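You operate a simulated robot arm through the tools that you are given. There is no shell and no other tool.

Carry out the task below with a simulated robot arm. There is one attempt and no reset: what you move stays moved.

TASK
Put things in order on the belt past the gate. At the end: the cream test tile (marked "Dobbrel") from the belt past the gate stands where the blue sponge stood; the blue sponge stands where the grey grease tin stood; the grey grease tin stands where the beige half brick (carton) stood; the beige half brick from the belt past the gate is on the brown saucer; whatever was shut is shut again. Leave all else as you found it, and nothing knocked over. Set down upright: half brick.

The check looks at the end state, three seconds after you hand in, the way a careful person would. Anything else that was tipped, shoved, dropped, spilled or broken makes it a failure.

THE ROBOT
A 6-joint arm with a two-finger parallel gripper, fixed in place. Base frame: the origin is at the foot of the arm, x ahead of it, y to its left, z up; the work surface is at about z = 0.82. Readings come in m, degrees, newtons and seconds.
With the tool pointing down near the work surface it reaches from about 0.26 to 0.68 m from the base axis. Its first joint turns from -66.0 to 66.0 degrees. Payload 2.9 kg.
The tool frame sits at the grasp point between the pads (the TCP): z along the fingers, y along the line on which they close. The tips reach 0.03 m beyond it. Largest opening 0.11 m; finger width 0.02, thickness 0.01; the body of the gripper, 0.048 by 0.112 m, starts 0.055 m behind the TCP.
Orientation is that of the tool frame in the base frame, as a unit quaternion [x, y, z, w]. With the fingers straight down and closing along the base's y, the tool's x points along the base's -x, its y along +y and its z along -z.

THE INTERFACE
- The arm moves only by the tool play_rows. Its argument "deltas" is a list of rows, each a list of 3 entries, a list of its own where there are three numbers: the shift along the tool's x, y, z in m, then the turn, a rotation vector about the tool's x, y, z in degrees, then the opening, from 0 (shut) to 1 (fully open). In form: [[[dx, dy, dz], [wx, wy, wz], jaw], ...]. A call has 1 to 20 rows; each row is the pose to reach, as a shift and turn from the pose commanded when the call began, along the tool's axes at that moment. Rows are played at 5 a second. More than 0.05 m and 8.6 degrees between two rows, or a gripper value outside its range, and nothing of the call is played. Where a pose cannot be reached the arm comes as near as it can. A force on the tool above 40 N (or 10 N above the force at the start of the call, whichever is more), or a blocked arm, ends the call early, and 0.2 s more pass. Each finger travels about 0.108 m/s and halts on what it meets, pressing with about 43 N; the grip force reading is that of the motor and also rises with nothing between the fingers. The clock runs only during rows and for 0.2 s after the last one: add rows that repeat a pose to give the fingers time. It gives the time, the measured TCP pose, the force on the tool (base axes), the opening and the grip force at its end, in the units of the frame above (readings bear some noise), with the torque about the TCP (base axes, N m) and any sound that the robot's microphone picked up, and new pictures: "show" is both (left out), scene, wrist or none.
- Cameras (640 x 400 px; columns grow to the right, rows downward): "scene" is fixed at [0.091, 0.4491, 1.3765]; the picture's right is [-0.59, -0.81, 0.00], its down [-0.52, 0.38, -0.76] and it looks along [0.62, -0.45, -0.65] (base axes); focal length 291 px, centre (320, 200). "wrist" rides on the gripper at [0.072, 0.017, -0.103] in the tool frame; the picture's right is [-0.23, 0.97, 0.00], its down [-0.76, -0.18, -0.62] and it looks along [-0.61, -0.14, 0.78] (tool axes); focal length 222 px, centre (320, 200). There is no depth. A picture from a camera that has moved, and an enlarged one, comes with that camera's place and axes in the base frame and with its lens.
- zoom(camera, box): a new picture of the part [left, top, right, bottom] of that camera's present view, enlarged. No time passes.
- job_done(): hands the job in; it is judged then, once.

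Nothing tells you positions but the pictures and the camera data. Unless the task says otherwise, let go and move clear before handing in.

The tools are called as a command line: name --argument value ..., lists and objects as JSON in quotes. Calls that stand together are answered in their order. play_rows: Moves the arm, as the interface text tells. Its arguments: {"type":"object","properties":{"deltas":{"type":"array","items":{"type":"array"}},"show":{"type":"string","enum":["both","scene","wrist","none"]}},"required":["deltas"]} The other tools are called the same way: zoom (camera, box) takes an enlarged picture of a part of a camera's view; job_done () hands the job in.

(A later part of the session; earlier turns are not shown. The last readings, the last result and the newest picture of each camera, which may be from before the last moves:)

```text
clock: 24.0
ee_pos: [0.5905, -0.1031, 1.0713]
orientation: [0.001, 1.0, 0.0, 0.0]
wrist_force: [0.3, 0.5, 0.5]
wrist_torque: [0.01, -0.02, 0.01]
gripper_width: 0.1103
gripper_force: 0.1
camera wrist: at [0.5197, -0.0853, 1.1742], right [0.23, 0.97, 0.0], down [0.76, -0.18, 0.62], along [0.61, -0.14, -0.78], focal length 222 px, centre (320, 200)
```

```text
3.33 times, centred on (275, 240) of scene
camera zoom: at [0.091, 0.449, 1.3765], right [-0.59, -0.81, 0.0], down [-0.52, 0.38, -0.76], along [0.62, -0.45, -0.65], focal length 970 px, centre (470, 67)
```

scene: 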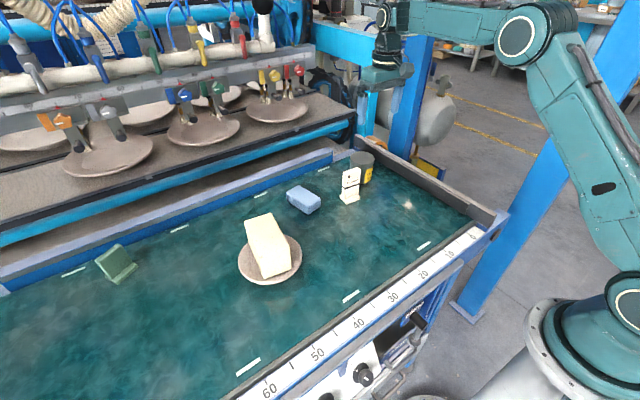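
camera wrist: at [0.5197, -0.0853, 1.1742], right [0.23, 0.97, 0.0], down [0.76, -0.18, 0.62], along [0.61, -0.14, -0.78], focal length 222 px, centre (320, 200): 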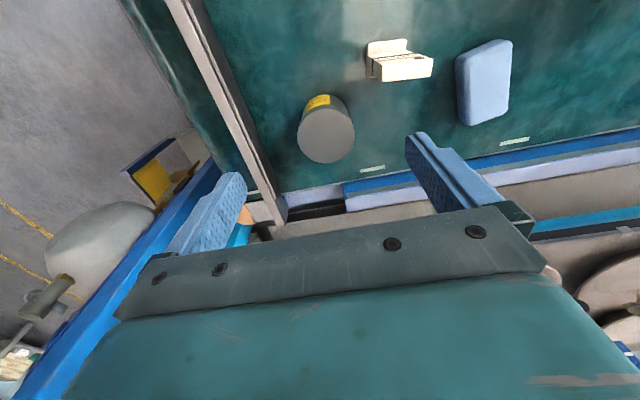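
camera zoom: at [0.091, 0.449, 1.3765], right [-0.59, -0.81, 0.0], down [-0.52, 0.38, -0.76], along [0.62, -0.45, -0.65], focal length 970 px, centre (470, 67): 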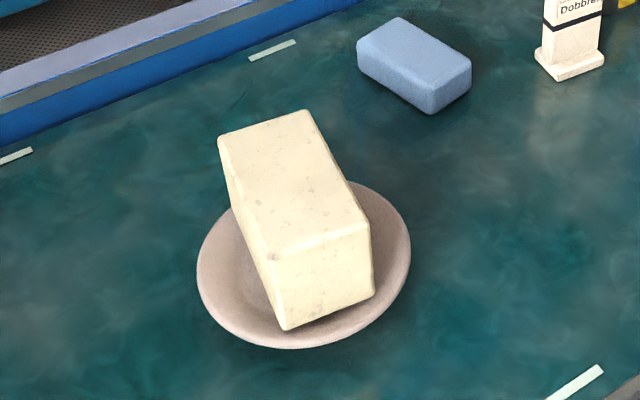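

The brick sits nicely. The tin's top is at z≈0.898 with its centre near (0.635,-0.106), diameter about 0.076. I move over it and stop with the fingertips just above the lid to check.

play_rows --deltas '[[[-0.0225, -0.0015, 0.02], [0, 0, 0], 1], [[-0.0445, -0.003, 0.05], [0, 0, 0], 1], [[-0.0445, -0.003, 0.09], [0, 0, 0], 1], [[-0.0445, -0.003, 0.12], [0, 0, 0], 1], [[-0.0445, -0.003, 0.12], [0, 0, 0], 1]]'

zoom --camera "wrist" --box '[180, 0, 460, 220]'

zoom --camera "scene" --box '[310, 100, 430, 215]'

```text
clock: 25.2
ee_pos: [0.6341, -0.107, 0.9494]
orientation: [0.0, 1.0, 0.0, 0.0]
wrist_force: [-0.7, 0.8, -0.3]
wrist_torque: [-0.02, 0.01, -0.01]
gripper_width: 0.1099
gripper_force: 0.0
camera wrist: at [0.5621, -0.0887, 1.0526], right [0.23, 0.97, 0.0], down [0.76, -0.18, 0.62], along [0.61, -0.14, -0.78], focal length 222 px, centre (320, 200)
```

scene: 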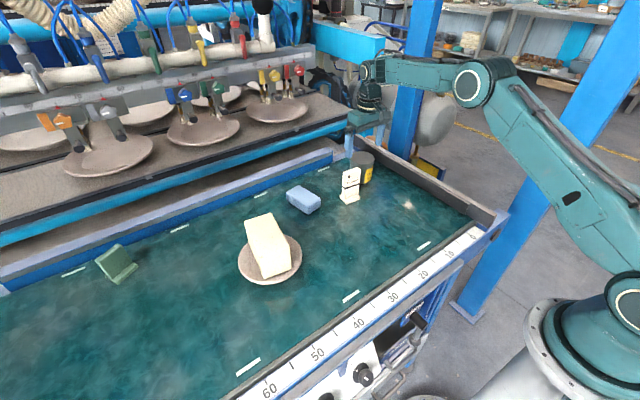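
wrist: 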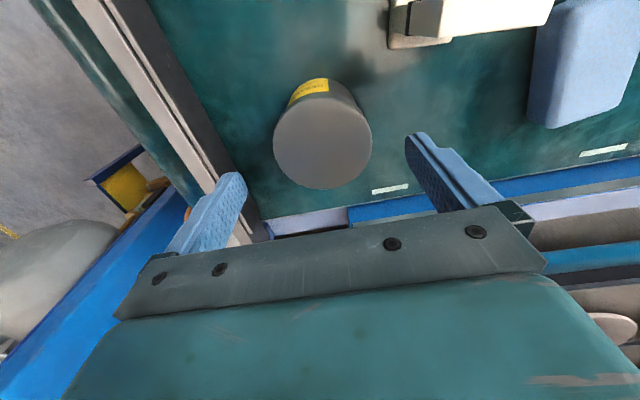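

```text
1.82 times, centred on (320, 110) of wrist
camera zoom: at [0.5621, -0.0887, 1.0526], right [0.23, 0.97, 0.0], down [0.76, -0.18, 0.62], along [0.61, -0.14, -0.78], focal length 404 px, centre (320, 364)
```

zoom: 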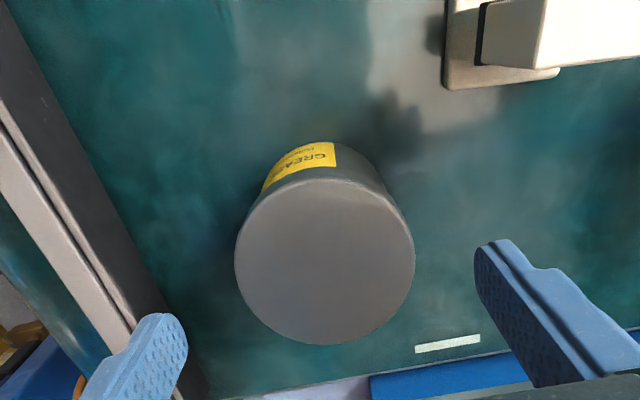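

```text
3.48 times, centred on (370, 158) of scene
camera zoom: at [0.091, 0.4491, 1.3765], right [-0.59, -0.81, 0.0], down [-0.52, 0.38, -0.76], along [0.62, -0.45, -0.65], focal length 1012 px, centre (146, 348)
```

zoom: 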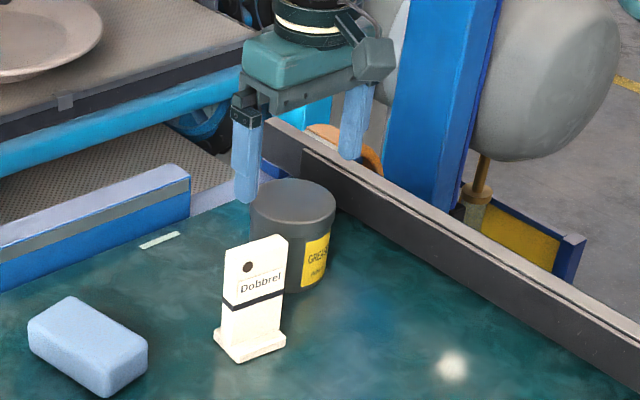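

The tin is well centred between the fingers, and the rail and tile are clear. I descend to z≈0.862 and close.

play_rows --deltas '[[[-0.0005, 0.0005, 0.03], [0, 0, 0], 1], [[-0.0005, 0.0005, 0.06], [0, 0, 0], 1], [[-0.0005, 0.0005, 0.08], [0, 0, 0], 1], [[-0.0005, 0.0005, 0.087], [0, 0, 0], 1], [[-0.0005, 0.0005, 0.087], [0, 0, 0], 1], [[-0.0005, 0.0005, 0.087], [0, 0, 0], 0.8], [[-0.0005, 0.0005, 0.087], [0, 0, 0], 0.7], [[-0.0005, 0.0005, 0.087], [0, 0, 0], 0.55], [[-0.0005, 0.0005, 0.087], [0, 0, 0], 0.55]]'

zoom --camera "scene" --box '[310, 100, 430, 215]'

```text
clock: 27.2
ee_pos: [0.6349, -0.1043, 0.8645]
orientation: [-0.001, 1.0, 0.001, 0.0]
wrist_force: [-0.5, 1.9, -0.7]
wrist_torque: [-0.02, -0.05, 0.0]
gripper_width: 0.0747
gripper_force: 42.9
camera wrist: at [0.5641, -0.0871, 0.9665], right [0.23, 0.97, 0.0], down [0.76, -0.18, 0.62], along [0.61, -0.14, -0.78], focal length 222 px, centre (320, 200)
```

scene: 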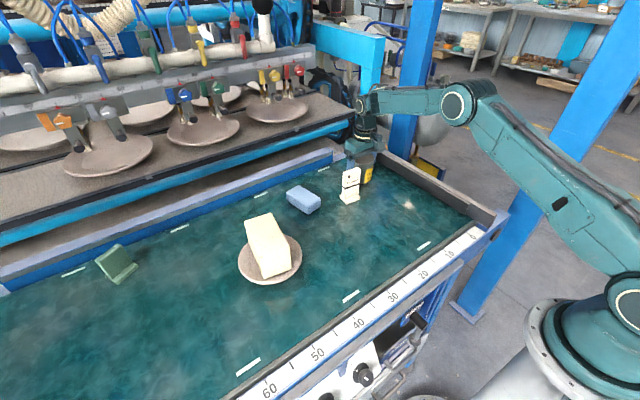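
wrist: 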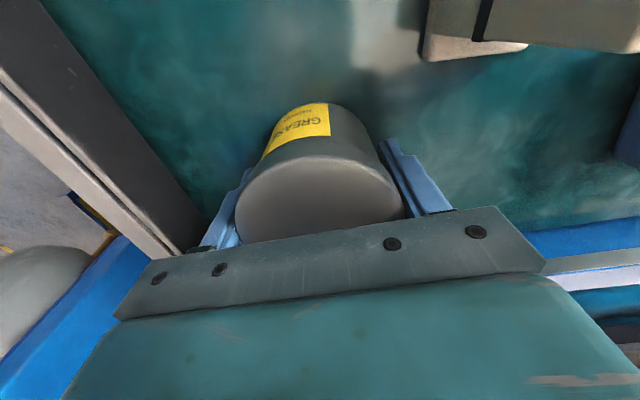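

```text
3.48 times, centred on (370, 158) of scene
camera zoom: at [0.091, 0.4491, 1.3765], right [-0.59, -0.81, 0.0], down [-0.52, 0.38, -0.76], along [0.62, -0.45, -0.65], focal length 1012 px, centre (146, 348)
```

zoom: 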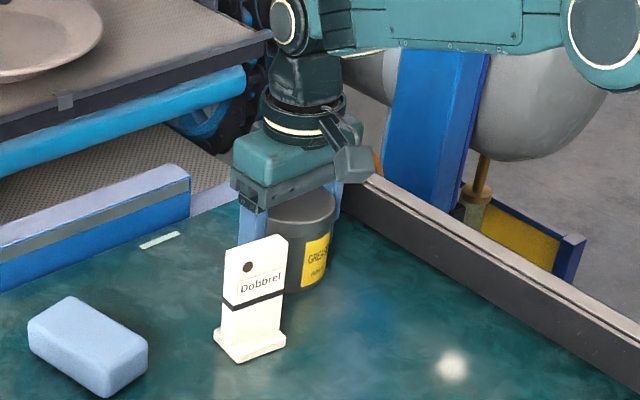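

The tin is gripped (0.075 m). I lift it 0.14 m straight up, carry it over the brick's former spot (0.436,-0.0245) and pause above it.

play_rows --deltas '[[[0, 0, -0.01], [0, 0, 0], 0.55], [[0, 0, -0.04], [0, 0, 0], 0.55], [[0, 0, -0.08], [0, 0, 0], 0.55], [[0, 0, -0.12], [0, 0, 0], 0.55], [[0, 0, -0.15], [0, 0, 0], 0.55], [[0.033, 0.0134, -0.15], [0, 0, 0], 0.55], [[0.066, 0.0268, -0.15], [0, 0, 0], 0.55], [[0.1, 0.0403, -0.15], [0, 0, 0], 0.55], [[0.133, 0.0537, -0.15], [0, 0, 0], 0.55], [[0.166, 0.067, -0.15], [0, 0, 0], 0.55], [[0.19, 0.077, -0.15], [0, 0, 0], 0.55], [[0.199, 0.0805, -0.15], [0, 0, 0], 0.55], [[0.199, 0.0805, -0.12], [0, 0, 0], 0.55], [[0.199, 0.0805, -0.08], [0, 0, 0], 0.55], [[0.199, 0.0805, -0.05], [0, 0, 0], 0.55], [[0.199, 0.0805, -0.05], [0, 0, 0], 0.55]]'

zoom --camera "scene" --box '[310, 130, 450, 260]'

```text
clock: 30.6
ee_pos: [0.4364, -0.0203, 0.912]
orientation: [0.0, 1.0, -0.001, 0.0]
wrist_force: [0.5, 0.1, -3.6]
wrist_torque: [0.0, 0.01, -0.02]
gripper_width: 0.0748
gripper_force: 43.1
camera wrist: at [0.3662, -0.0032, 1.0153], right [0.23, 0.97, 0.0], down [0.76, -0.18, 0.62], along [0.61, -0.14, -0.78], focal length 222 px, centre (320, 200)
```

scene: 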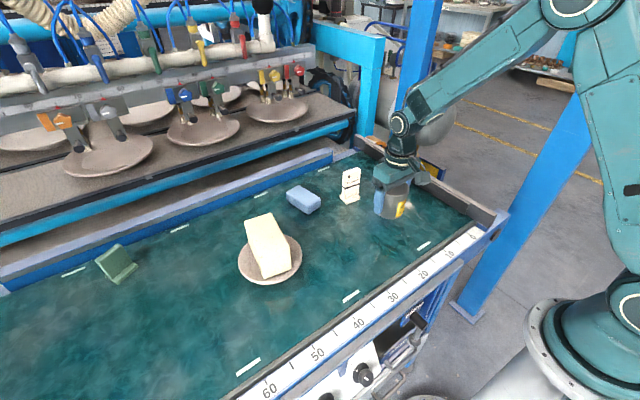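
wrist: 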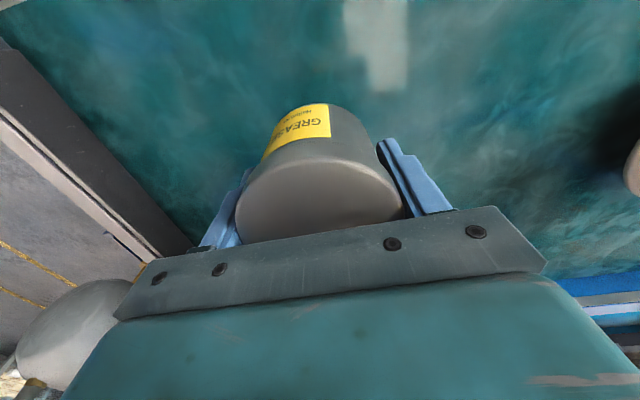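

```text
3.08 times, centred on (380, 195) of scene
camera zoom: at [0.091, 0.4491, 1.3765], right [-0.59, -0.81, 0.0], down [-0.52, 0.38, -0.76], along [0.62, -0.45, -0.65], focal length 896 px, centre (135, 215)
```

zoom: 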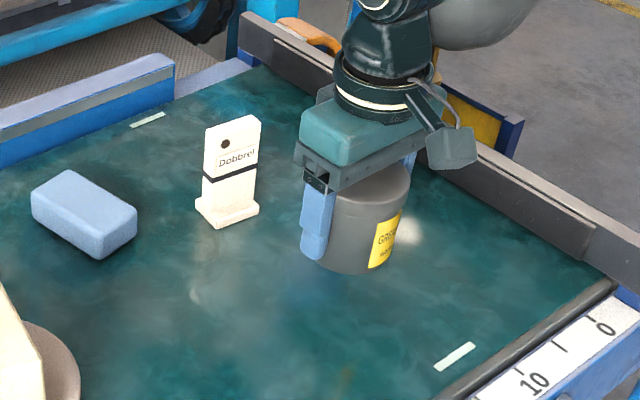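

The tin hangs about 4 mm left of target, so I shift it −4 mm in y while lowering to just above the belt.

play_rows --deltas '[[[0, -0.004, 0.01], [0, 0, 0], 0.55], [[0, -0.004, 0.025], [0, 0, 0], 0.55], [[0, -0.004, 0.038], [0, 0, 0], 0.55], [[0, -0.004, 0.043], [0, 0, 0], 0.55], [[0, -0.004, 0.043], [0, 0, 0], 0.55]]' --show "none"

```text
clock: 31.8
ee_pos: [0.4358, -0.0262, 0.8706]
orientation: [-0.001, 1.0, 0.0, -0.001]
wrist_force: [1.0, -0.2, -3.3]
wrist_torque: [0.03, 0.02, 0.02]
gripper_width: 0.0745
gripper_force: 42.7
```

play_rows --deltas '[[[0, 0, 0.003], [0, 0, 0], 0.55], [[0, 0, 0.005], [0, 0, 0], 0.55], [[0, 0, 0.0065], [0, 0, 0], 0.55], [[0, 0, 0.0065], [0, 0, 0], 0.55]]' --show "scene"

```text
clock: 32.8
ee_pos: [0.4359, -0.026, 0.8638]
orientation: [0.0, 1.0, 0.0, 0.001]
wrist_force: [0.1, -0.4, -2.9]
wrist_torque: [0.0, -0.05, 0.01]
gripper_width: 0.0748
gripper_force: 43.0
```

scene: 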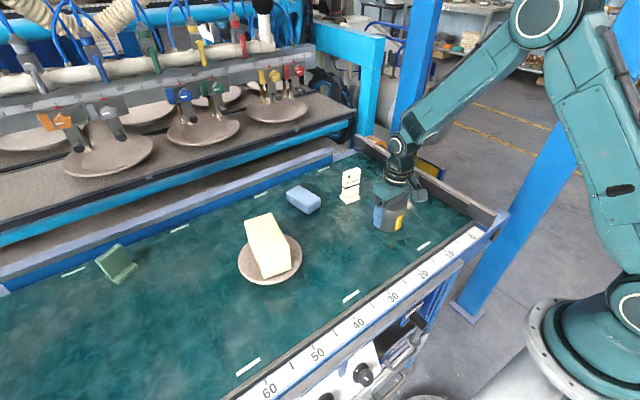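

play_rows --deltas '[[[0, 0, 0.001], [0, 0, 0], 0.55], [[0, 0, 0.002], [0, 0, 0], 0.55], [[0, 0, 0.002], [0, 0, 0], 0.55]]' --show "none"

```text
clock: 33.6
ee_pos: [0.4356, -0.0271, 0.865]
orientation: [0.0, 1.0, 0.0, 0.002]
wrist_force: [-5.3, 1.3, 31.0]
wrist_torque: [-0.04, 0.67, -0.02]
gripper_width: 0.0747
gripper_force: 43.0
```

Touchdown, pressed a bit firmly. I ease up, then open.

play_rows --deltas '[[[0, 0, -0.0015], [0, 0, 0], 0.55], [[0, 0, -0.0015], [0, 0, 0], 0.55]]' --show "none"

```text
clock: 34.2
ee_pos: [0.4361, -0.0269, 0.8643]
orientation: [-0.001, 1.0, 0.0, 0.001]
wrist_force: [2.1, 4.5, 10.3]
wrist_torque: [-0.1, -0.32, 0.08]
gripper_width: 0.0749
gripper_force: 42.7
```

play_rows --deltas '[[[0, 0, -0.0005], [0, 0, 0], 0.69], [[0, 0, -0.0005], [0, 0, 0], 0.74], [[0, 0, -0.0005], [0, 0, 0], 0.8], [[0, 0, -0.0005], [0, 0, 0], 0.9], [[0, 0, -0.0005], [0, 0, 0], 1], [[0, 0, -0.0005], [0, 0, 0], 1]]'

zoom --camera "scene" --box '[310, 130, 450, 260]'

```text
clock: 35.6
ee_pos: [0.4349, -0.0273, 0.8645]
orientation: [0.0, 1.0, -0.001, 0.0]
wrist_force: [0.1, -0.6, 0.3]
wrist_torque: [0.03, 0.01, -0.01]
gripper_width: 0.1103
gripper_force: 0.1
camera wrist: at [0.3641, -0.0088, 0.9669], right [0.23, 0.97, 0.0], down [0.76, -0.18, 0.62], along [0.61, -0.14, -0.78], focal length 222 px, centre (320, 200)
```

scene: 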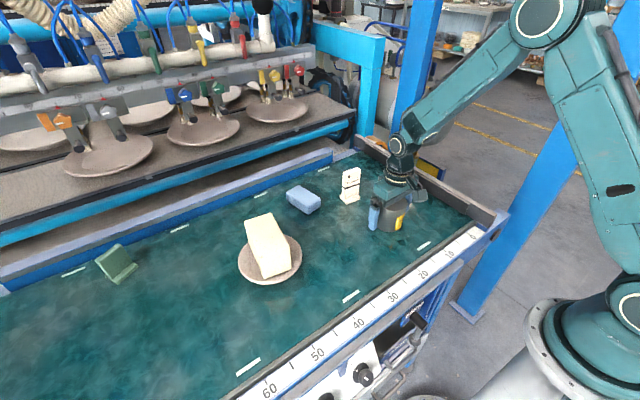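
wrist: 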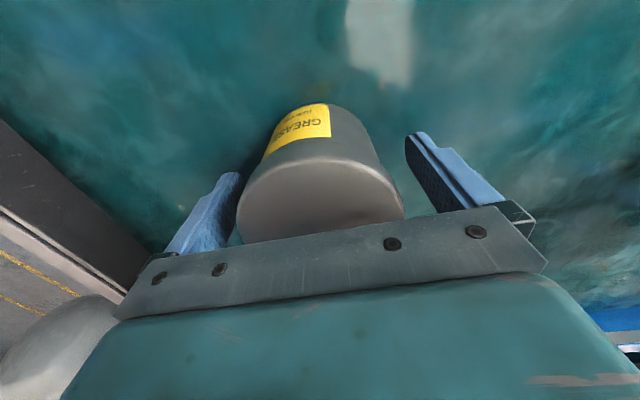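

```text
3.08 times, centred on (380, 195) of scene
camera zoom: at [0.091, 0.4491, 1.3765], right [-0.59, -0.81, 0.0], down [-0.52, 0.38, -0.76], along [0.62, -0.45, -0.65], focal length 896 px, centre (135, 215)
```

zoom: 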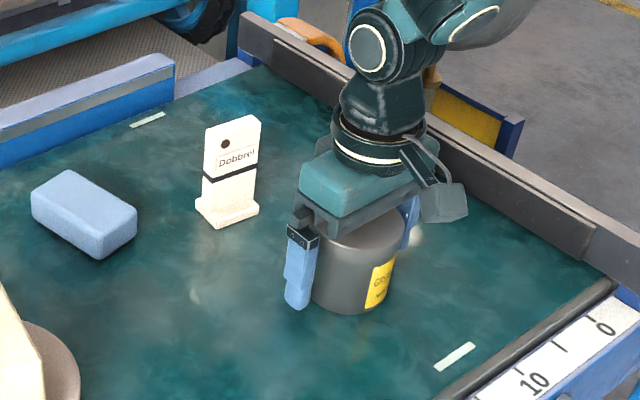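

The tin stands in the brick's old place. Now I rise and go over the sponge for a close look.

play_rows --deltas '[[[0, 0, -0.03], [0, 0, 0], 1], [[0, 0, -0.07], [0, 0, 0], 1], [[0, 0, -0.11], [0, 0, 0], 1], [[0, 0, -0.15], [0, 0, 0], 1], [[0, 0, -0.19], [0, 0, 0], 1], [[-0.03, 0.0244, -0.19], [0, 0, 0], 1], [[-0.06, 0.0488, -0.19], [0, 0, 0], 1], [[-0.09, 0.0732, -0.19], [0, 0, 0], 1], [[-0.12, 0.0976, -0.19], [0, 0, 0], 1], [[-0.15, 0.122, -0.19], [0, 0, 0], 1], [[-0.15, 0.122, -0.19], [0, 0, 0], 1]]'

zoom --camera "wrist" --box '[200, 20, 460, 200]'

zoom --camera "scene" --box '[270, 140, 430, 250]'

```text
clock: 38.0
ee_pos: [0.5871, 0.0966, 1.0555]
orientation: [0.001, 1.0, 0.0, 0.0]
wrist_force: [-0.7, -0.3, 0.7]
wrist_torque: [-0.02, 0.01, 0.0]
gripper_width: 0.1101
gripper_force: 0.1
camera wrist: at [0.5162, 0.1143, 1.1574], right [0.23, 0.97, 0.0], down [0.76, -0.18, 0.62], along [0.61, -0.14, -0.78], focal length 222 px, centre (320, 200)
```

scene: 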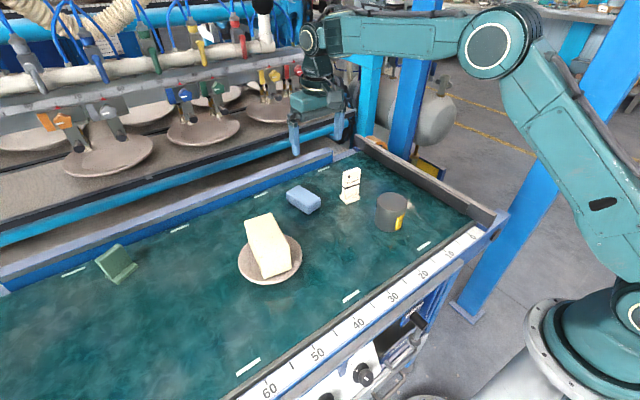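
wrist: 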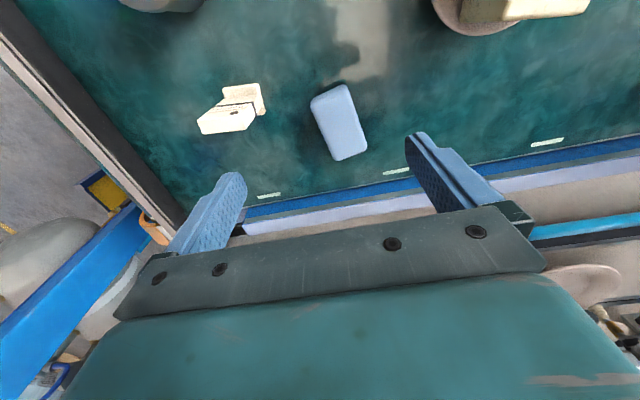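

```text
2.22 times, centred on (330, 110) of wrist
camera zoom: at [0.5162, 0.1143, 1.1574], right [0.23, 0.97, 0.0], down [0.76, -0.18, 0.62], along [0.61, -0.14, -0.78], focal length 494 px, centre (298, 400)
```

zoom: 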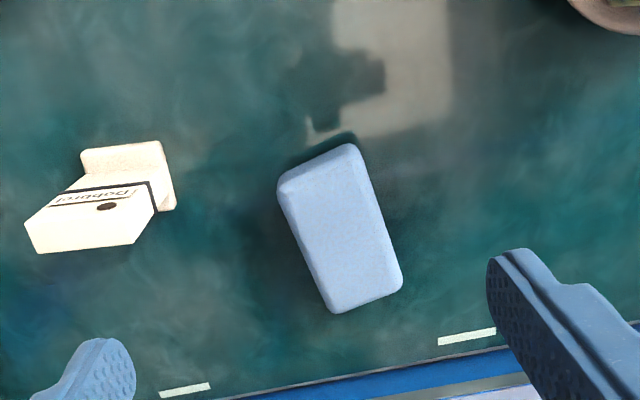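

```text
3.64 times, centred on (350, 195) of scene
camera zoom: at [0.091, 0.4491, 1.3765], right [-0.59, -0.81, 0.0], down [-0.52, 0.38, -0.76], along [0.62, -0.45, -0.65], focal length 1058 px, centre (211, 218)
```

zoom: 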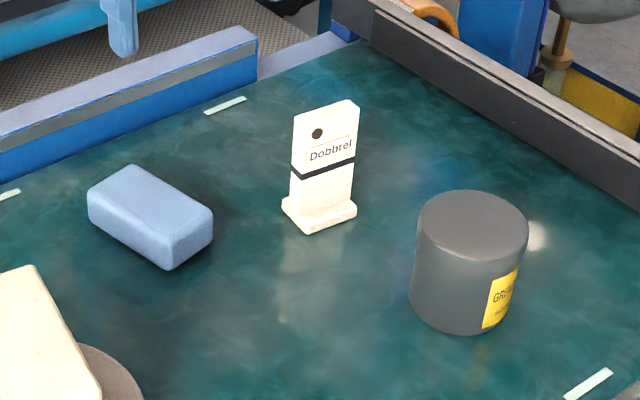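

The tin stands fine. The sponge is centred near (0.636,0.113), yaw about +12°, 0.09×0.05 m, low. I move above it, turning the gripper to match, and pause to check.

play_rows --deltas '[[[-0.016, 0.0055, 0.02], [0, 0, -4], 1], [[-0.033, 0.011, 0.05], [0, 0, -8], 1], [[-0.0489, 0.0164, 0.085], [0, 0, -12], 1], [[-0.0489, 0.0164, 0.115], [0, 0, -12], 1], [[-0.0489, 0.0164, 0.115], [0, 0, -12], 1]]'

zoom --camera "wrist" --box '[180, 0, 460, 220]'

zoom --camera "scene" --box '[240, 120, 380, 230]'

```text
clock: 39.2
ee_pos: [0.6346, 0.1119, 0.9403]
orientation: [-0.104, 0.995, 0.0, 0.001]
wrist_force: [0.3, 0.0, 0.0]
wrist_torque: [-0.01, 0.02, 0.02]
gripper_width: 0.1099
gripper_force: 0.0
camera wrist: at [0.5619, 0.1147, 1.0426], right [0.02, 1.0, 0.0], down [0.78, -0.02, 0.62], along [0.62, -0.01, -0.78], focal length 222 px, centre (320, 200)
```

scene: 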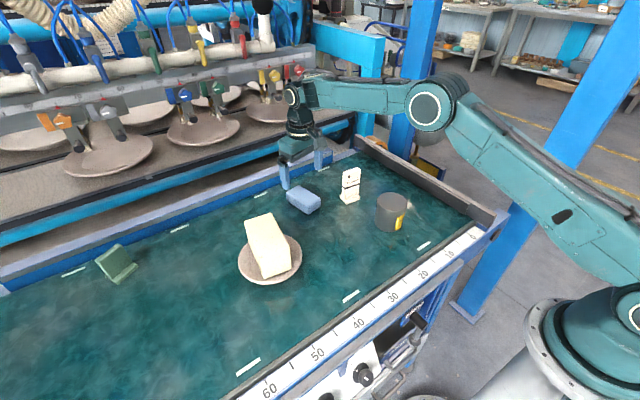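
wrist: 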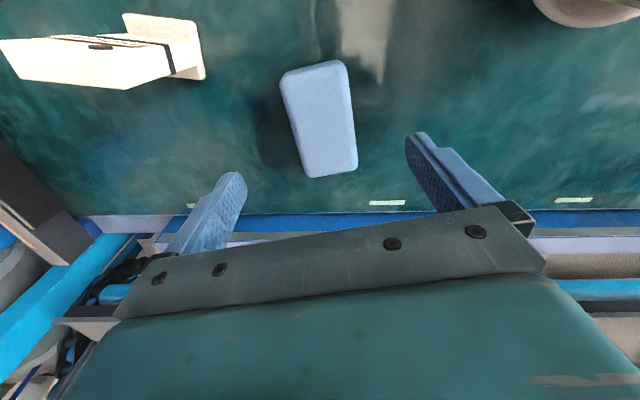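

```text
1.82 times, centred on (320, 110) of wrist
camera zoom: at [0.5619, 0.1147, 1.0426], right [0.02, 1.0, 0.0], down [0.78, -0.02, 0.62], along [0.62, -0.01, -0.78], focal length 404 px, centre (320, 364)
```

zoom: 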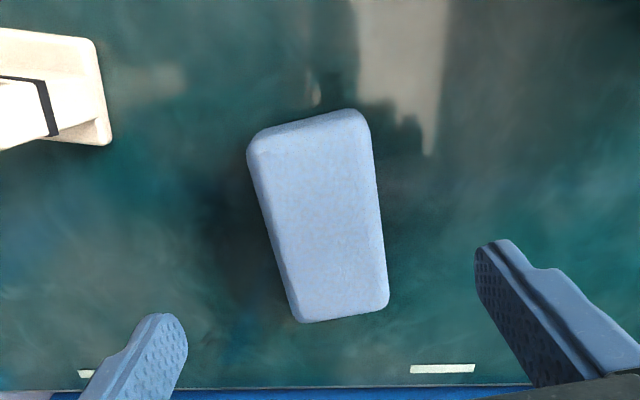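

```text
3.64 times, centred on (310, 175) of scene
camera zoom: at [0.091, 0.4491, 1.3765], right [-0.59, -0.81, 0.0], down [-0.52, 0.38, -0.76], along [0.62, -0.45, -0.65], focal length 1058 px, centre (356, 291)
```

zoom: 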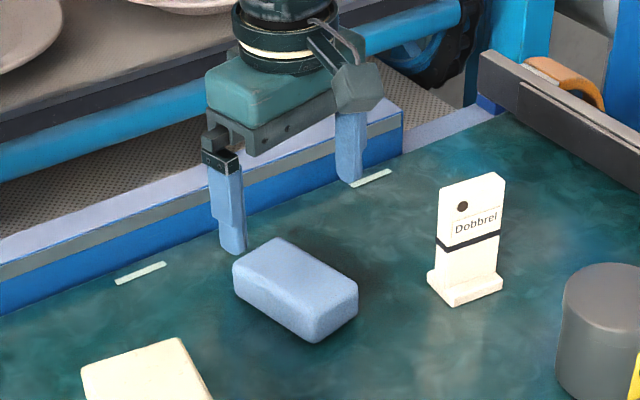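

The alignment is good. I nudge 2 mm and descend to z≈0.857 around the sponge, then close.

play_rows --deltas '[[[-0.0024, 0.0015, 0.03], [0, 0, 0], 1], [[-0.0024, 0.0015, 0.055], [0, 0, 0], 1], [[-0.0024, 0.0015, 0.075], [0, 0, 0], 1], [[-0.0024, 0.0015, 0.083], [0, 0, 0], 1], [[-0.0024, 0.0015, 0.083], [0, 0, 0], 1], [[-0.0024, 0.0015, 0.083], [0, 0, 0], 0.7], [[-0.0024, 0.0015, 0.083], [0, 0, 0], 0.5], [[-0.0024, 0.0015, 0.083], [0, 0, 0], 0.35], [[-0.0024, 0.0015, 0.083], [0, 0, 0], 0.3], [[-0.0024, 0.0015, 0.083], [0, 0, 0], 0.3]]'

zoom --camera "scene" --box '[240, 120, 380, 230]'

```text
clock: 41.4
ee_pos: [0.6348, 0.1134, 0.8575]
orientation: [-0.104, 0.995, 0.0, 0.001]
wrist_force: [0.2, 0.5, -0.3]
wrist_torque: [-0.01, 0.0, -0.04]
gripper_width: 0.0539
gripper_force: 42.7
camera wrist: at [0.5629, 0.116, 0.9595], right [0.02, 1.0, 0.0], down [0.78, -0.02, 0.62], along [0.62, -0.01, -0.78], focal length 222 px, centre (320, 200)
```

scene: 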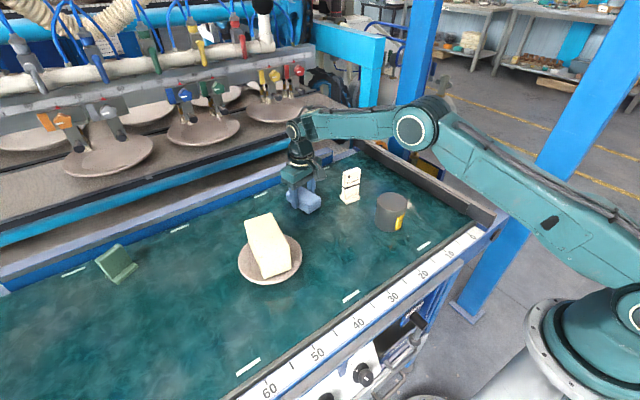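
wrist: 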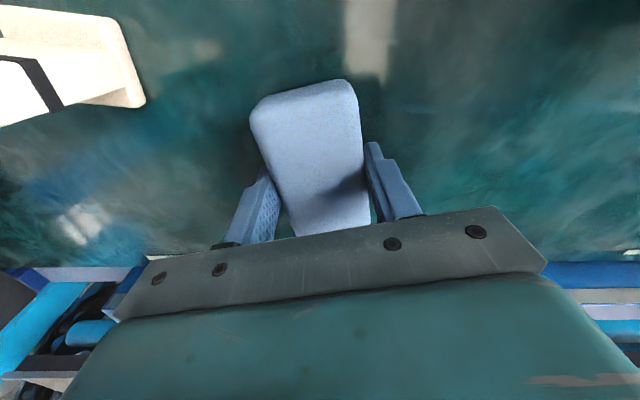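

```text
3.64 times, centred on (310, 175) of scene
camera zoom: at [0.091, 0.4491, 1.3765], right [-0.59, -0.81, 0.0], down [-0.52, 0.38, -0.76], along [0.62, -0.45, -0.65], focal length 1058 px, centre (356, 291)
```

zoom: 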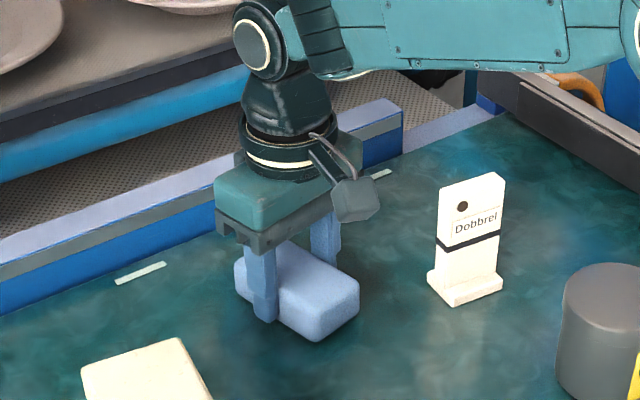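

The sponge is gripped (0.054 m). I lift it 0.15 m, carry it to the tin's old place (0.635,-0.105), and stop 2 cm above the belt.

play_rows --deltas '[[[0, 0, -0.01], [0, 0, 0], 0.3], [[0, 0, -0.04], [0, 0, 0], 0.3], [[0, 0, -0.08], [0, 0, 0], 0.3], [[0, 0, -0.12], [0, 0, 0], 0.3], [[0, 0, -0.15], [0, 0, 0], 0.3], [[0.0076, -0.0356, -0.15], [0, 0, 0], 0.3], [[0.0151, -0.0712, -0.15], [0, 0, 0], 0.3], [[0.0227, -0.1069, -0.15], [0, 0, 0], 0.3], [[0.0303, -0.1425, -0.15], [0, 0, 0], 0.3], [[0.0378, -0.1781, -0.15], [0, 0, 0], 0.3], [[0.0454, -0.2137, -0.15], [0, 0, 0], 0.3], [[0.0454, -0.2137, -0.15], [0, 0, 0], 0.3], [[0.0454, -0.2137, -0.11], [0, 0, 0], 0.3], [[0.0454, -0.2137, -0.07], [0, 0, 0], 0.3], [[0.0454, -0.2137, -0.04], [0, 0, 0], 0.3], [[0.0454, -0.2137, -0.025], [0, 0, 0], 0.3], [[0.0454, -0.2137, -0.025], [0, 0, 0], 0.3]]'

zoom --camera "scene" --box '[300, 110, 420, 220]'

```text
clock: 45.0
ee_pos: [0.637, -0.1048, 0.8815]
orientation: [-0.105, 0.994, 0.0, 0.001]
wrist_force: [-0.2, 0.1, -1.1]
wrist_torque: [-0.01, -0.01, 0.0]
gripper_width: 0.054
gripper_force: 42.9
camera wrist: at [0.5631, -0.102, 0.9846], right [0.02, 1.0, 0.0], down [0.78, -0.02, 0.62], along [0.62, -0.01, -0.78], focal length 222 px, centre (320, 200)
```

scene: 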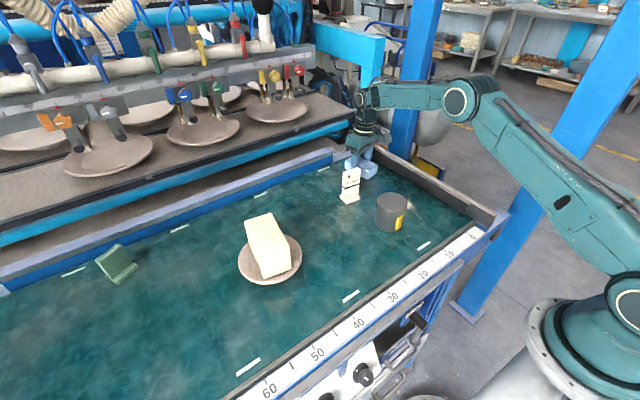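
wrist: 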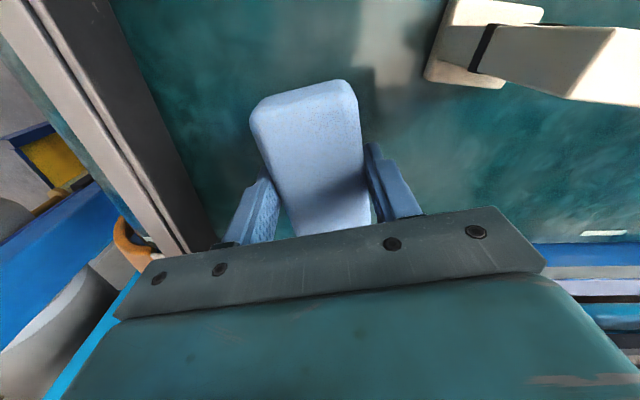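

```text
3.64 times, centred on (360, 165) of scene
camera zoom: at [0.091, 0.4491, 1.3765], right [-0.59, -0.81, 0.0], down [-0.52, 0.38, -0.76], along [0.62, -0.45, -0.65], focal length 1058 px, centre (174, 327)
```

zoom: 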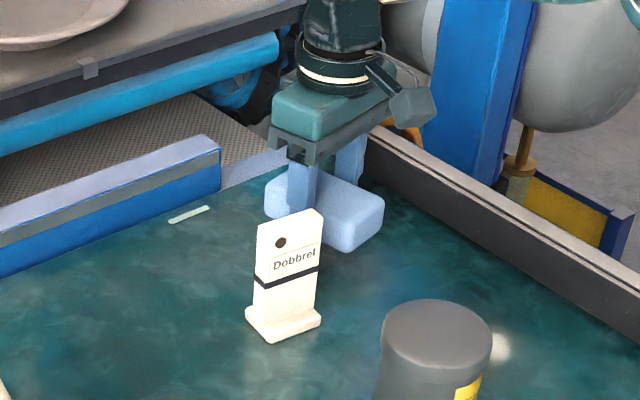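

Right over the spot. I lower to the belt slowly.

play_rows --deltas '[[[0.002, 0.0004, 0.008], [0, 0, 0], 0.3], [[0.002, 0.0004, 0.016], [0, 0, 0], 0.3], [[0.002, 0.0004, 0.021], [0, 0, 0], 0.3], [[0.002, 0.0004, 0.0235], [0, 0, 0], 0.3], [[0.002, 0.0004, 0.0245], [0, 0, 0], 0.3]]' --show "none"

```text
clock: 46.2
ee_pos: [0.6349, -0.105, 0.857]
orientation: [-0.105, 0.995, 0.0, 0.0]
wrist_force: [0.2, 0.9, -0.5]
wrist_torque: [-0.01, 0.0, -0.02]
gripper_width: 0.054
gripper_force: 42.7
```

play_rows --deltas '[[[0, 0, 0.0005], [0, 0, 0], 0.3], [[0, 0, 0.0005], [0, 0, 0], 0.5], [[0, 0, 0.0005], [0, 0, 0], 0.56], [[0, 0, 0.0005], [0, 0, 0], 0.62], [[0, 0, 0.0005], [0, 0, 0], 0.68], [[0, 0, 0.0005], [0, 0, 0], 0.68]]'

zoom --camera "scene" --box '[300, 110, 420, 220]'

```text
clock: 47.6
ee_pos: [0.6334, -0.1057, 0.8574]
orientation: [-0.104, 0.995, 0.0, 0.0]
wrist_force: [0.6, 0.4, -0.1]
wrist_torque: [0.0, 0.02, -0.01]
gripper_width: 0.0748
gripper_force: 0.0
camera wrist: at [0.561, -0.1026, 0.9594], right [0.02, 1.0, 0.0], down [0.78, -0.02, 0.62], along [0.62, -0.01, -0.78], focal length 222 px, centre (320, 200)
```

scene: 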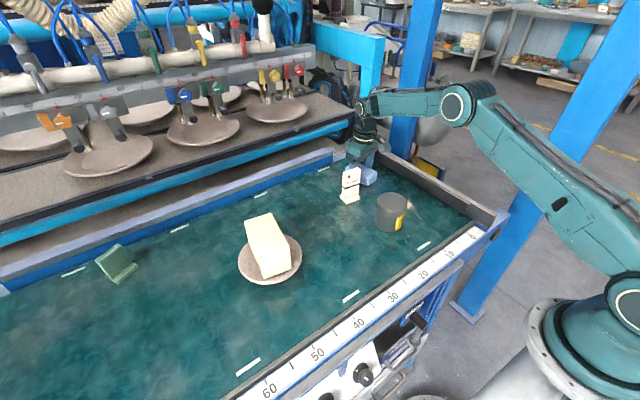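
wrist: 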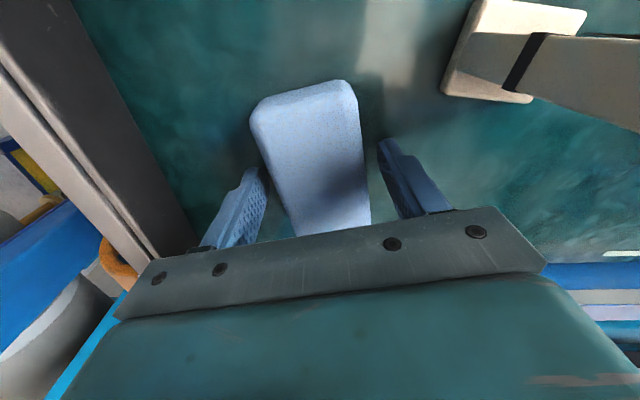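

```text
3.64 times, centred on (360, 165) of scene
camera zoom: at [0.091, 0.4491, 1.3765], right [-0.59, -0.81, 0.0], down [-0.52, 0.38, -0.76], along [0.62, -0.45, -0.65], focal length 1058 px, centre (174, 327)
```

zoom: 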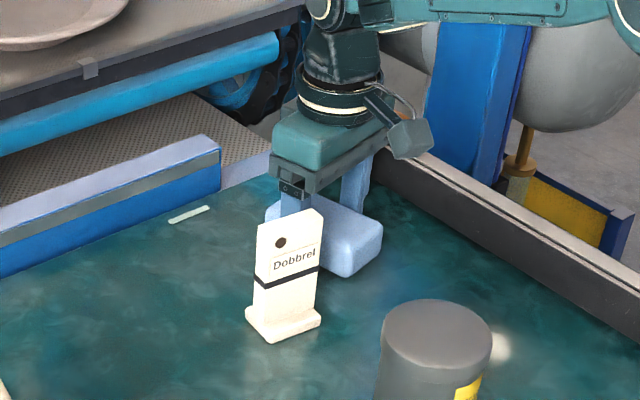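

The sponge is in place. I rise straight up, then turn and move in front of and above the tile to measure it.

play_rows --deltas '[[[0, 0, -0.02], [0, 0, 0], 0.68], [[0, 0, -0.06], [0, 0, 0], 0.68], [[0, 0, -0.1], [0, 0, 0], 0.8], [[0, 0, -0.15], [0, 0, 0], 1], [[0, 0, -0.19], [0, 0, 0], 1], [[0.0168, 0.028, -0.2], [0, 0, 5], 1], [[0.0336, 0.056, -0.2], [0, 0, 10], 1], [[0.0504, 0.0839, -0.2], [0, 0, 15], 1], [[0.0672, 0.1119, -0.2], [0, 0, 19], 1], [[0.0672, 0.1119, -0.2], [0, 0, 19], 1], [[0.0672, 0.1119, -0.2], [0, 0, 19], 1]]'

zoom --camera "wrist" --box '[220, 20, 420, 180]'

zoom --camera "scene" --box '[300, 130, 420, 240]'

```text
clock: 50.0
ee_pos: [0.5463, -0.0089, 1.0558]
orientation: [0.061, 0.998, 0.0, -0.001]
wrist_force: [-0.6, -0.5, -0.4]
wrist_torque: [-0.01, 0.03, 0.0]
gripper_width: 0.1101
gripper_force: 0.0
camera wrist: at [0.4772, 0.0173, 1.1588], right [0.34, 0.94, 0.0], down [0.73, -0.27, 0.62], along [0.59, -0.21, -0.78], focal length 222 px, centre (320, 200)
```

scene: 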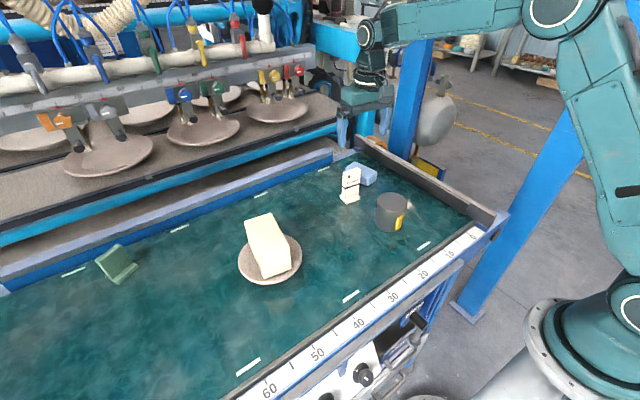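
wrist: 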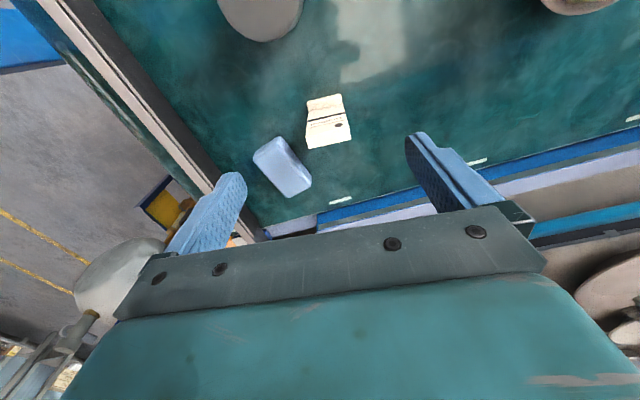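

```text
2.50 times, centred on (320, 100) of wrist
camera zoom: at [0.4772, 0.0173, 1.1588], right [0.34, 0.94, 0.0], down [0.73, -0.27, 0.62], along [0.59, -0.21, -0.78], focal length 555 px, centre (320, 450)
```

zoom: 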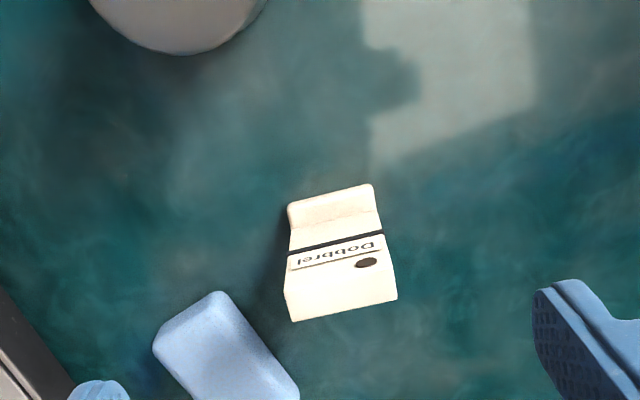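

```text
3.64 times, centred on (360, 185) of scene
camera zoom: at [0.091, 0.4491, 1.3765], right [-0.59, -0.81, 0.0], down [-0.52, 0.38, -0.76], along [0.62, -0.45, -0.65], focal length 1058 px, centre (174, 254)
```

zoom: 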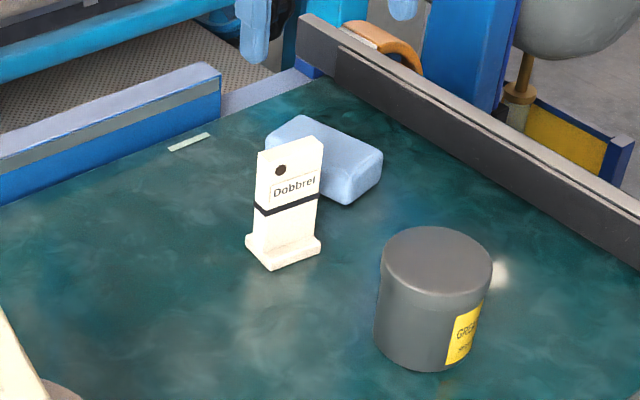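

zoom --camera "wrist" --box '[295, 85, 365, 155]'

zoom --camera "scene" --box '[330, 155, 390, 215]'

```text
5.71 times, centred on (330, 120) of wrist
camera zoom: at [0.4772, 0.0173, 1.1588], right [0.34, 0.94, 0.0], down [0.73, -0.27, 0.62], along [0.59, -0.21, -0.78], focal length 1269 px, centre (263, 657)
```

zoom: 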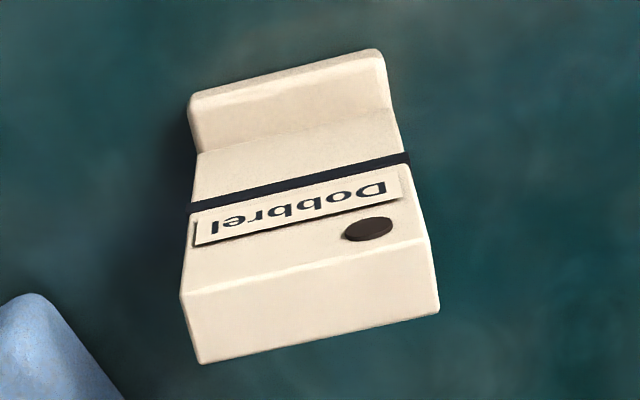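

```text
6.67 times, centred on (360, 185) of scene
camera zoom: at [0.091, 0.4491, 1.3765], right [-0.59, -0.81, 0.0], down [-0.52, 0.38, -0.76], along [0.62, -0.45, -0.65], focal length 1940 px, centre (53, 300)
```

zoom: 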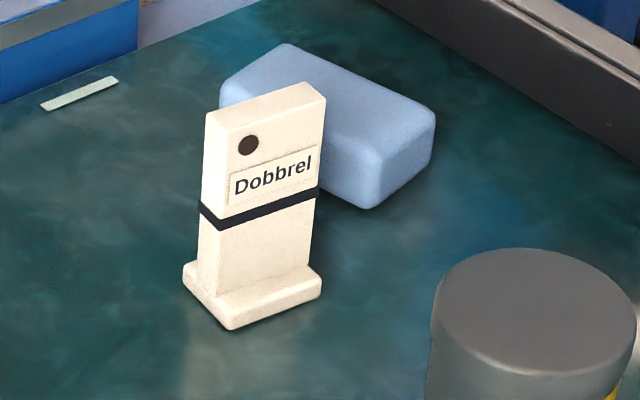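

The tile plate's top is at z≈0.927, centred near (0.574,-0.0105), 0.048 wide and 0.015 thick, yaw −7°. I move above it with fingertips just over the top and check.

play_rows --deltas '[[[-0.0138, 0.0009, 0.03], [0, 0, 0], 1], [[-0.0277, 0.0018, 0.06], [0, 0, 0.4], 1], [[-0.0277, 0.0018, 0.085], [0, 0, 0.4], 1], [[-0.0277, 0.0018, 0.085], [0, 0, 0.4], 1]]'

zoom --camera "wrist" --box '[200, 40, 440, 220]'

zoom --camera "scene" --box '[310, 110, 410, 215]'

```text
clock: 51.0
ee_pos: [0.5749, -0.009, 0.9702]
orientation: [0.064, 0.998, -0.001, 0.0]
wrist_force: [-0.2, -0.6, -0.4]
wrist_torque: [0.0, 0.01, 0.03]
gripper_width: 0.1101
gripper_force: 0.1
camera wrist: at [0.505, 0.0172, 1.0734], right [0.35, 0.94, 0.0], down [0.73, -0.27, 0.62], along [0.58, -0.22, -0.78], focal length 222 px, centre (320, 200)
```

scene: 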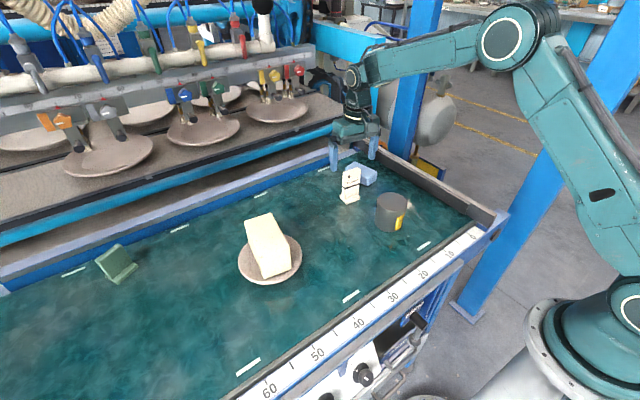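
wrist: 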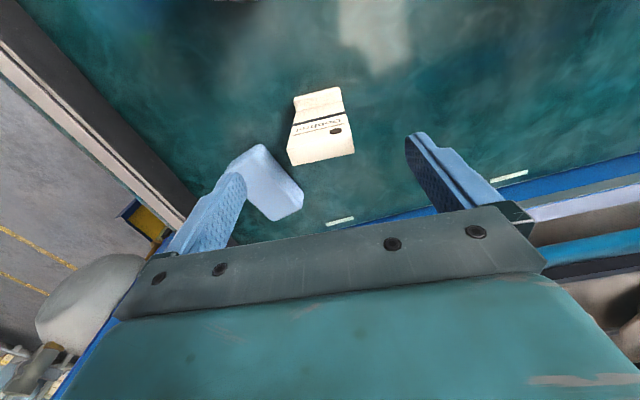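

```text
2.22 times, centred on (320, 130) of wrist
camera zoom: at [0.505, 0.0172, 1.0734], right [0.35, 0.94, 0.0], down [0.73, -0.27, 0.62], along [0.58, -0.22, -0.78], focal length 494 px, centre (320, 356)
```

zoom: 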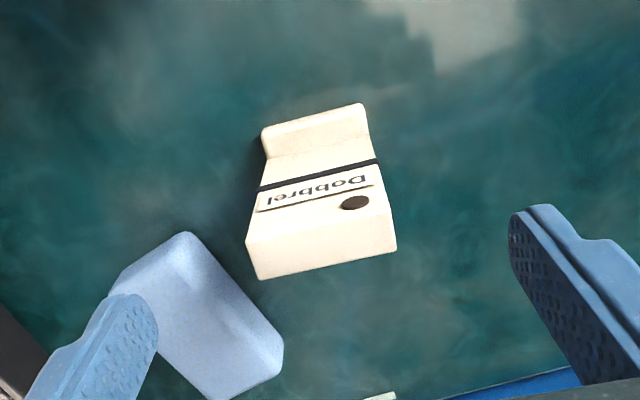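

```text
3.81 times, centred on (360, 162) of scene
camera zoom: at [0.091, 0.4491, 1.3765], right [-0.59, -0.81, 0.0], down [-0.52, 0.38, -0.76], along [0.62, -0.45, -0.65], focal length 1109 px, centre (168, 343)
```

zoom: 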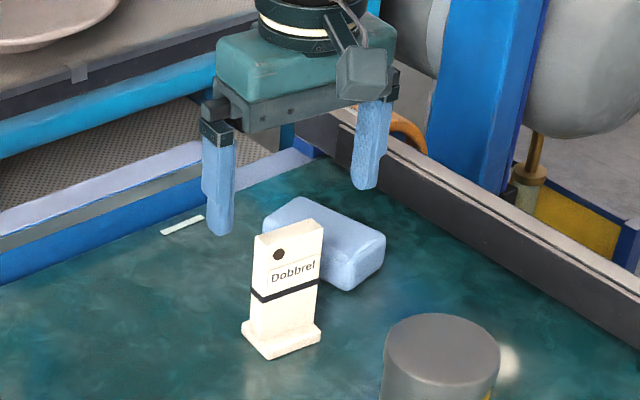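

The alignment is within 2 mm. To stay well away from the sponge, I narrow the opening to about 0.077 m, then descend to z≈0.888 and look before closing.

play_rows --deltas '[[[0.001, 0, 0], [0, 0, 0], 0.7], [[0.001, 0, 0], [0, 0, 0], 0.7], [[0.001, 0, 0.025], [0, 0, 0], 0.7], [[0.001, 0, 0.05], [0, 0, 0], 0.7], [[0.001, 0, 0.07], [0, 0, 0], 0.7], [[0.001, 0, 0.082], [0, 0, 0], 0.7], [[0.001, 0, 0.082], [0, 0, 0], 0.7]]'

zoom --camera "wrist" --box '[200, 40, 440, 240]'

zoom --camera "scene" --box '[310, 130, 410, 215]'

```text
clock: 52.6
ee_pos: [0.5713, -0.0102, 0.8893]
orientation: [0.065, 0.998, 0.0, 0.001]
wrist_force: [0.5, 0.0, 1.3]
wrist_torque: [0.0, 0.03, 0.02]
gripper_width: 0.0771
gripper_force: 0.0
camera wrist: at [0.5036, 0.0174, 0.9912], right [0.35, 0.94, 0.0], down [0.73, -0.27, 0.62], along [0.58, -0.22, -0.78], focal length 222 px, centre (320, 200)
```

scene: 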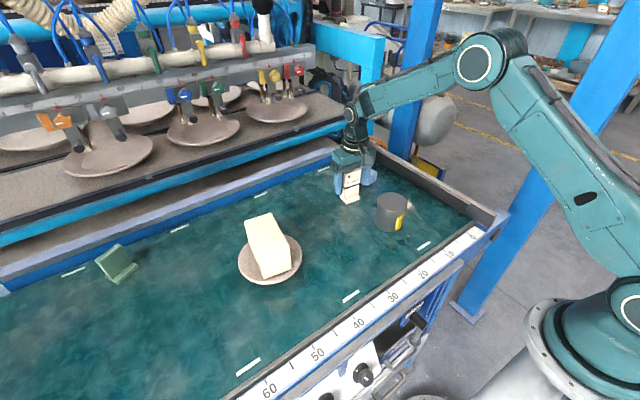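
wrist: 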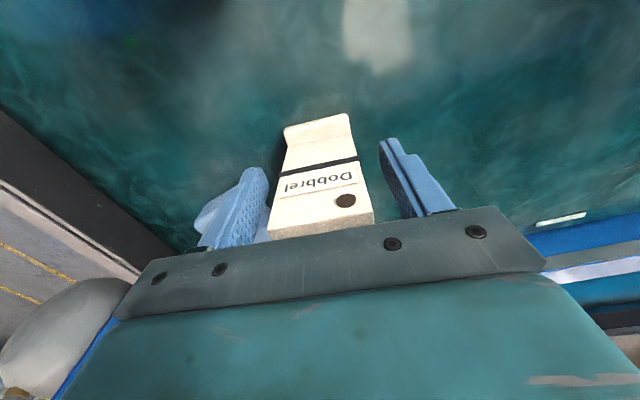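

```text
2.00 times, centred on (320, 140) of wrist
camera zoom: at [0.5036, 0.0174, 0.9912], right [0.35, 0.94, 0.0], down [0.73, -0.27, 0.62], along [0.58, -0.22, -0.78], focal length 444 px, centre (320, 320)
```

zoom: 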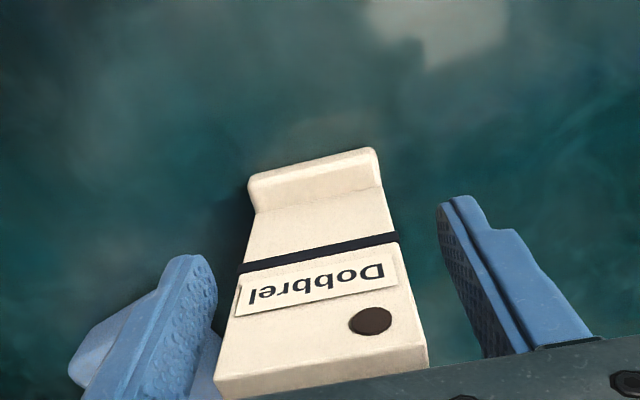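

```text
4.71 times, centred on (360, 172) of scene
camera zoom: at [0.091, 0.4491, 1.3765], right [-0.59, -0.81, 0.0], down [-0.52, 0.38, -0.76], along [0.62, -0.45, -0.65], focal length 1370 px, centre (132, 329)
```

zoom: 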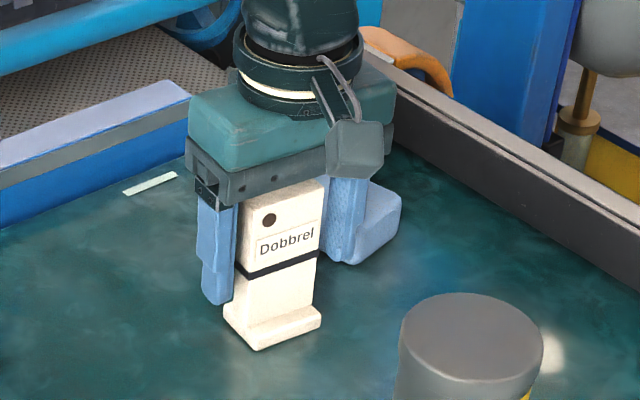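

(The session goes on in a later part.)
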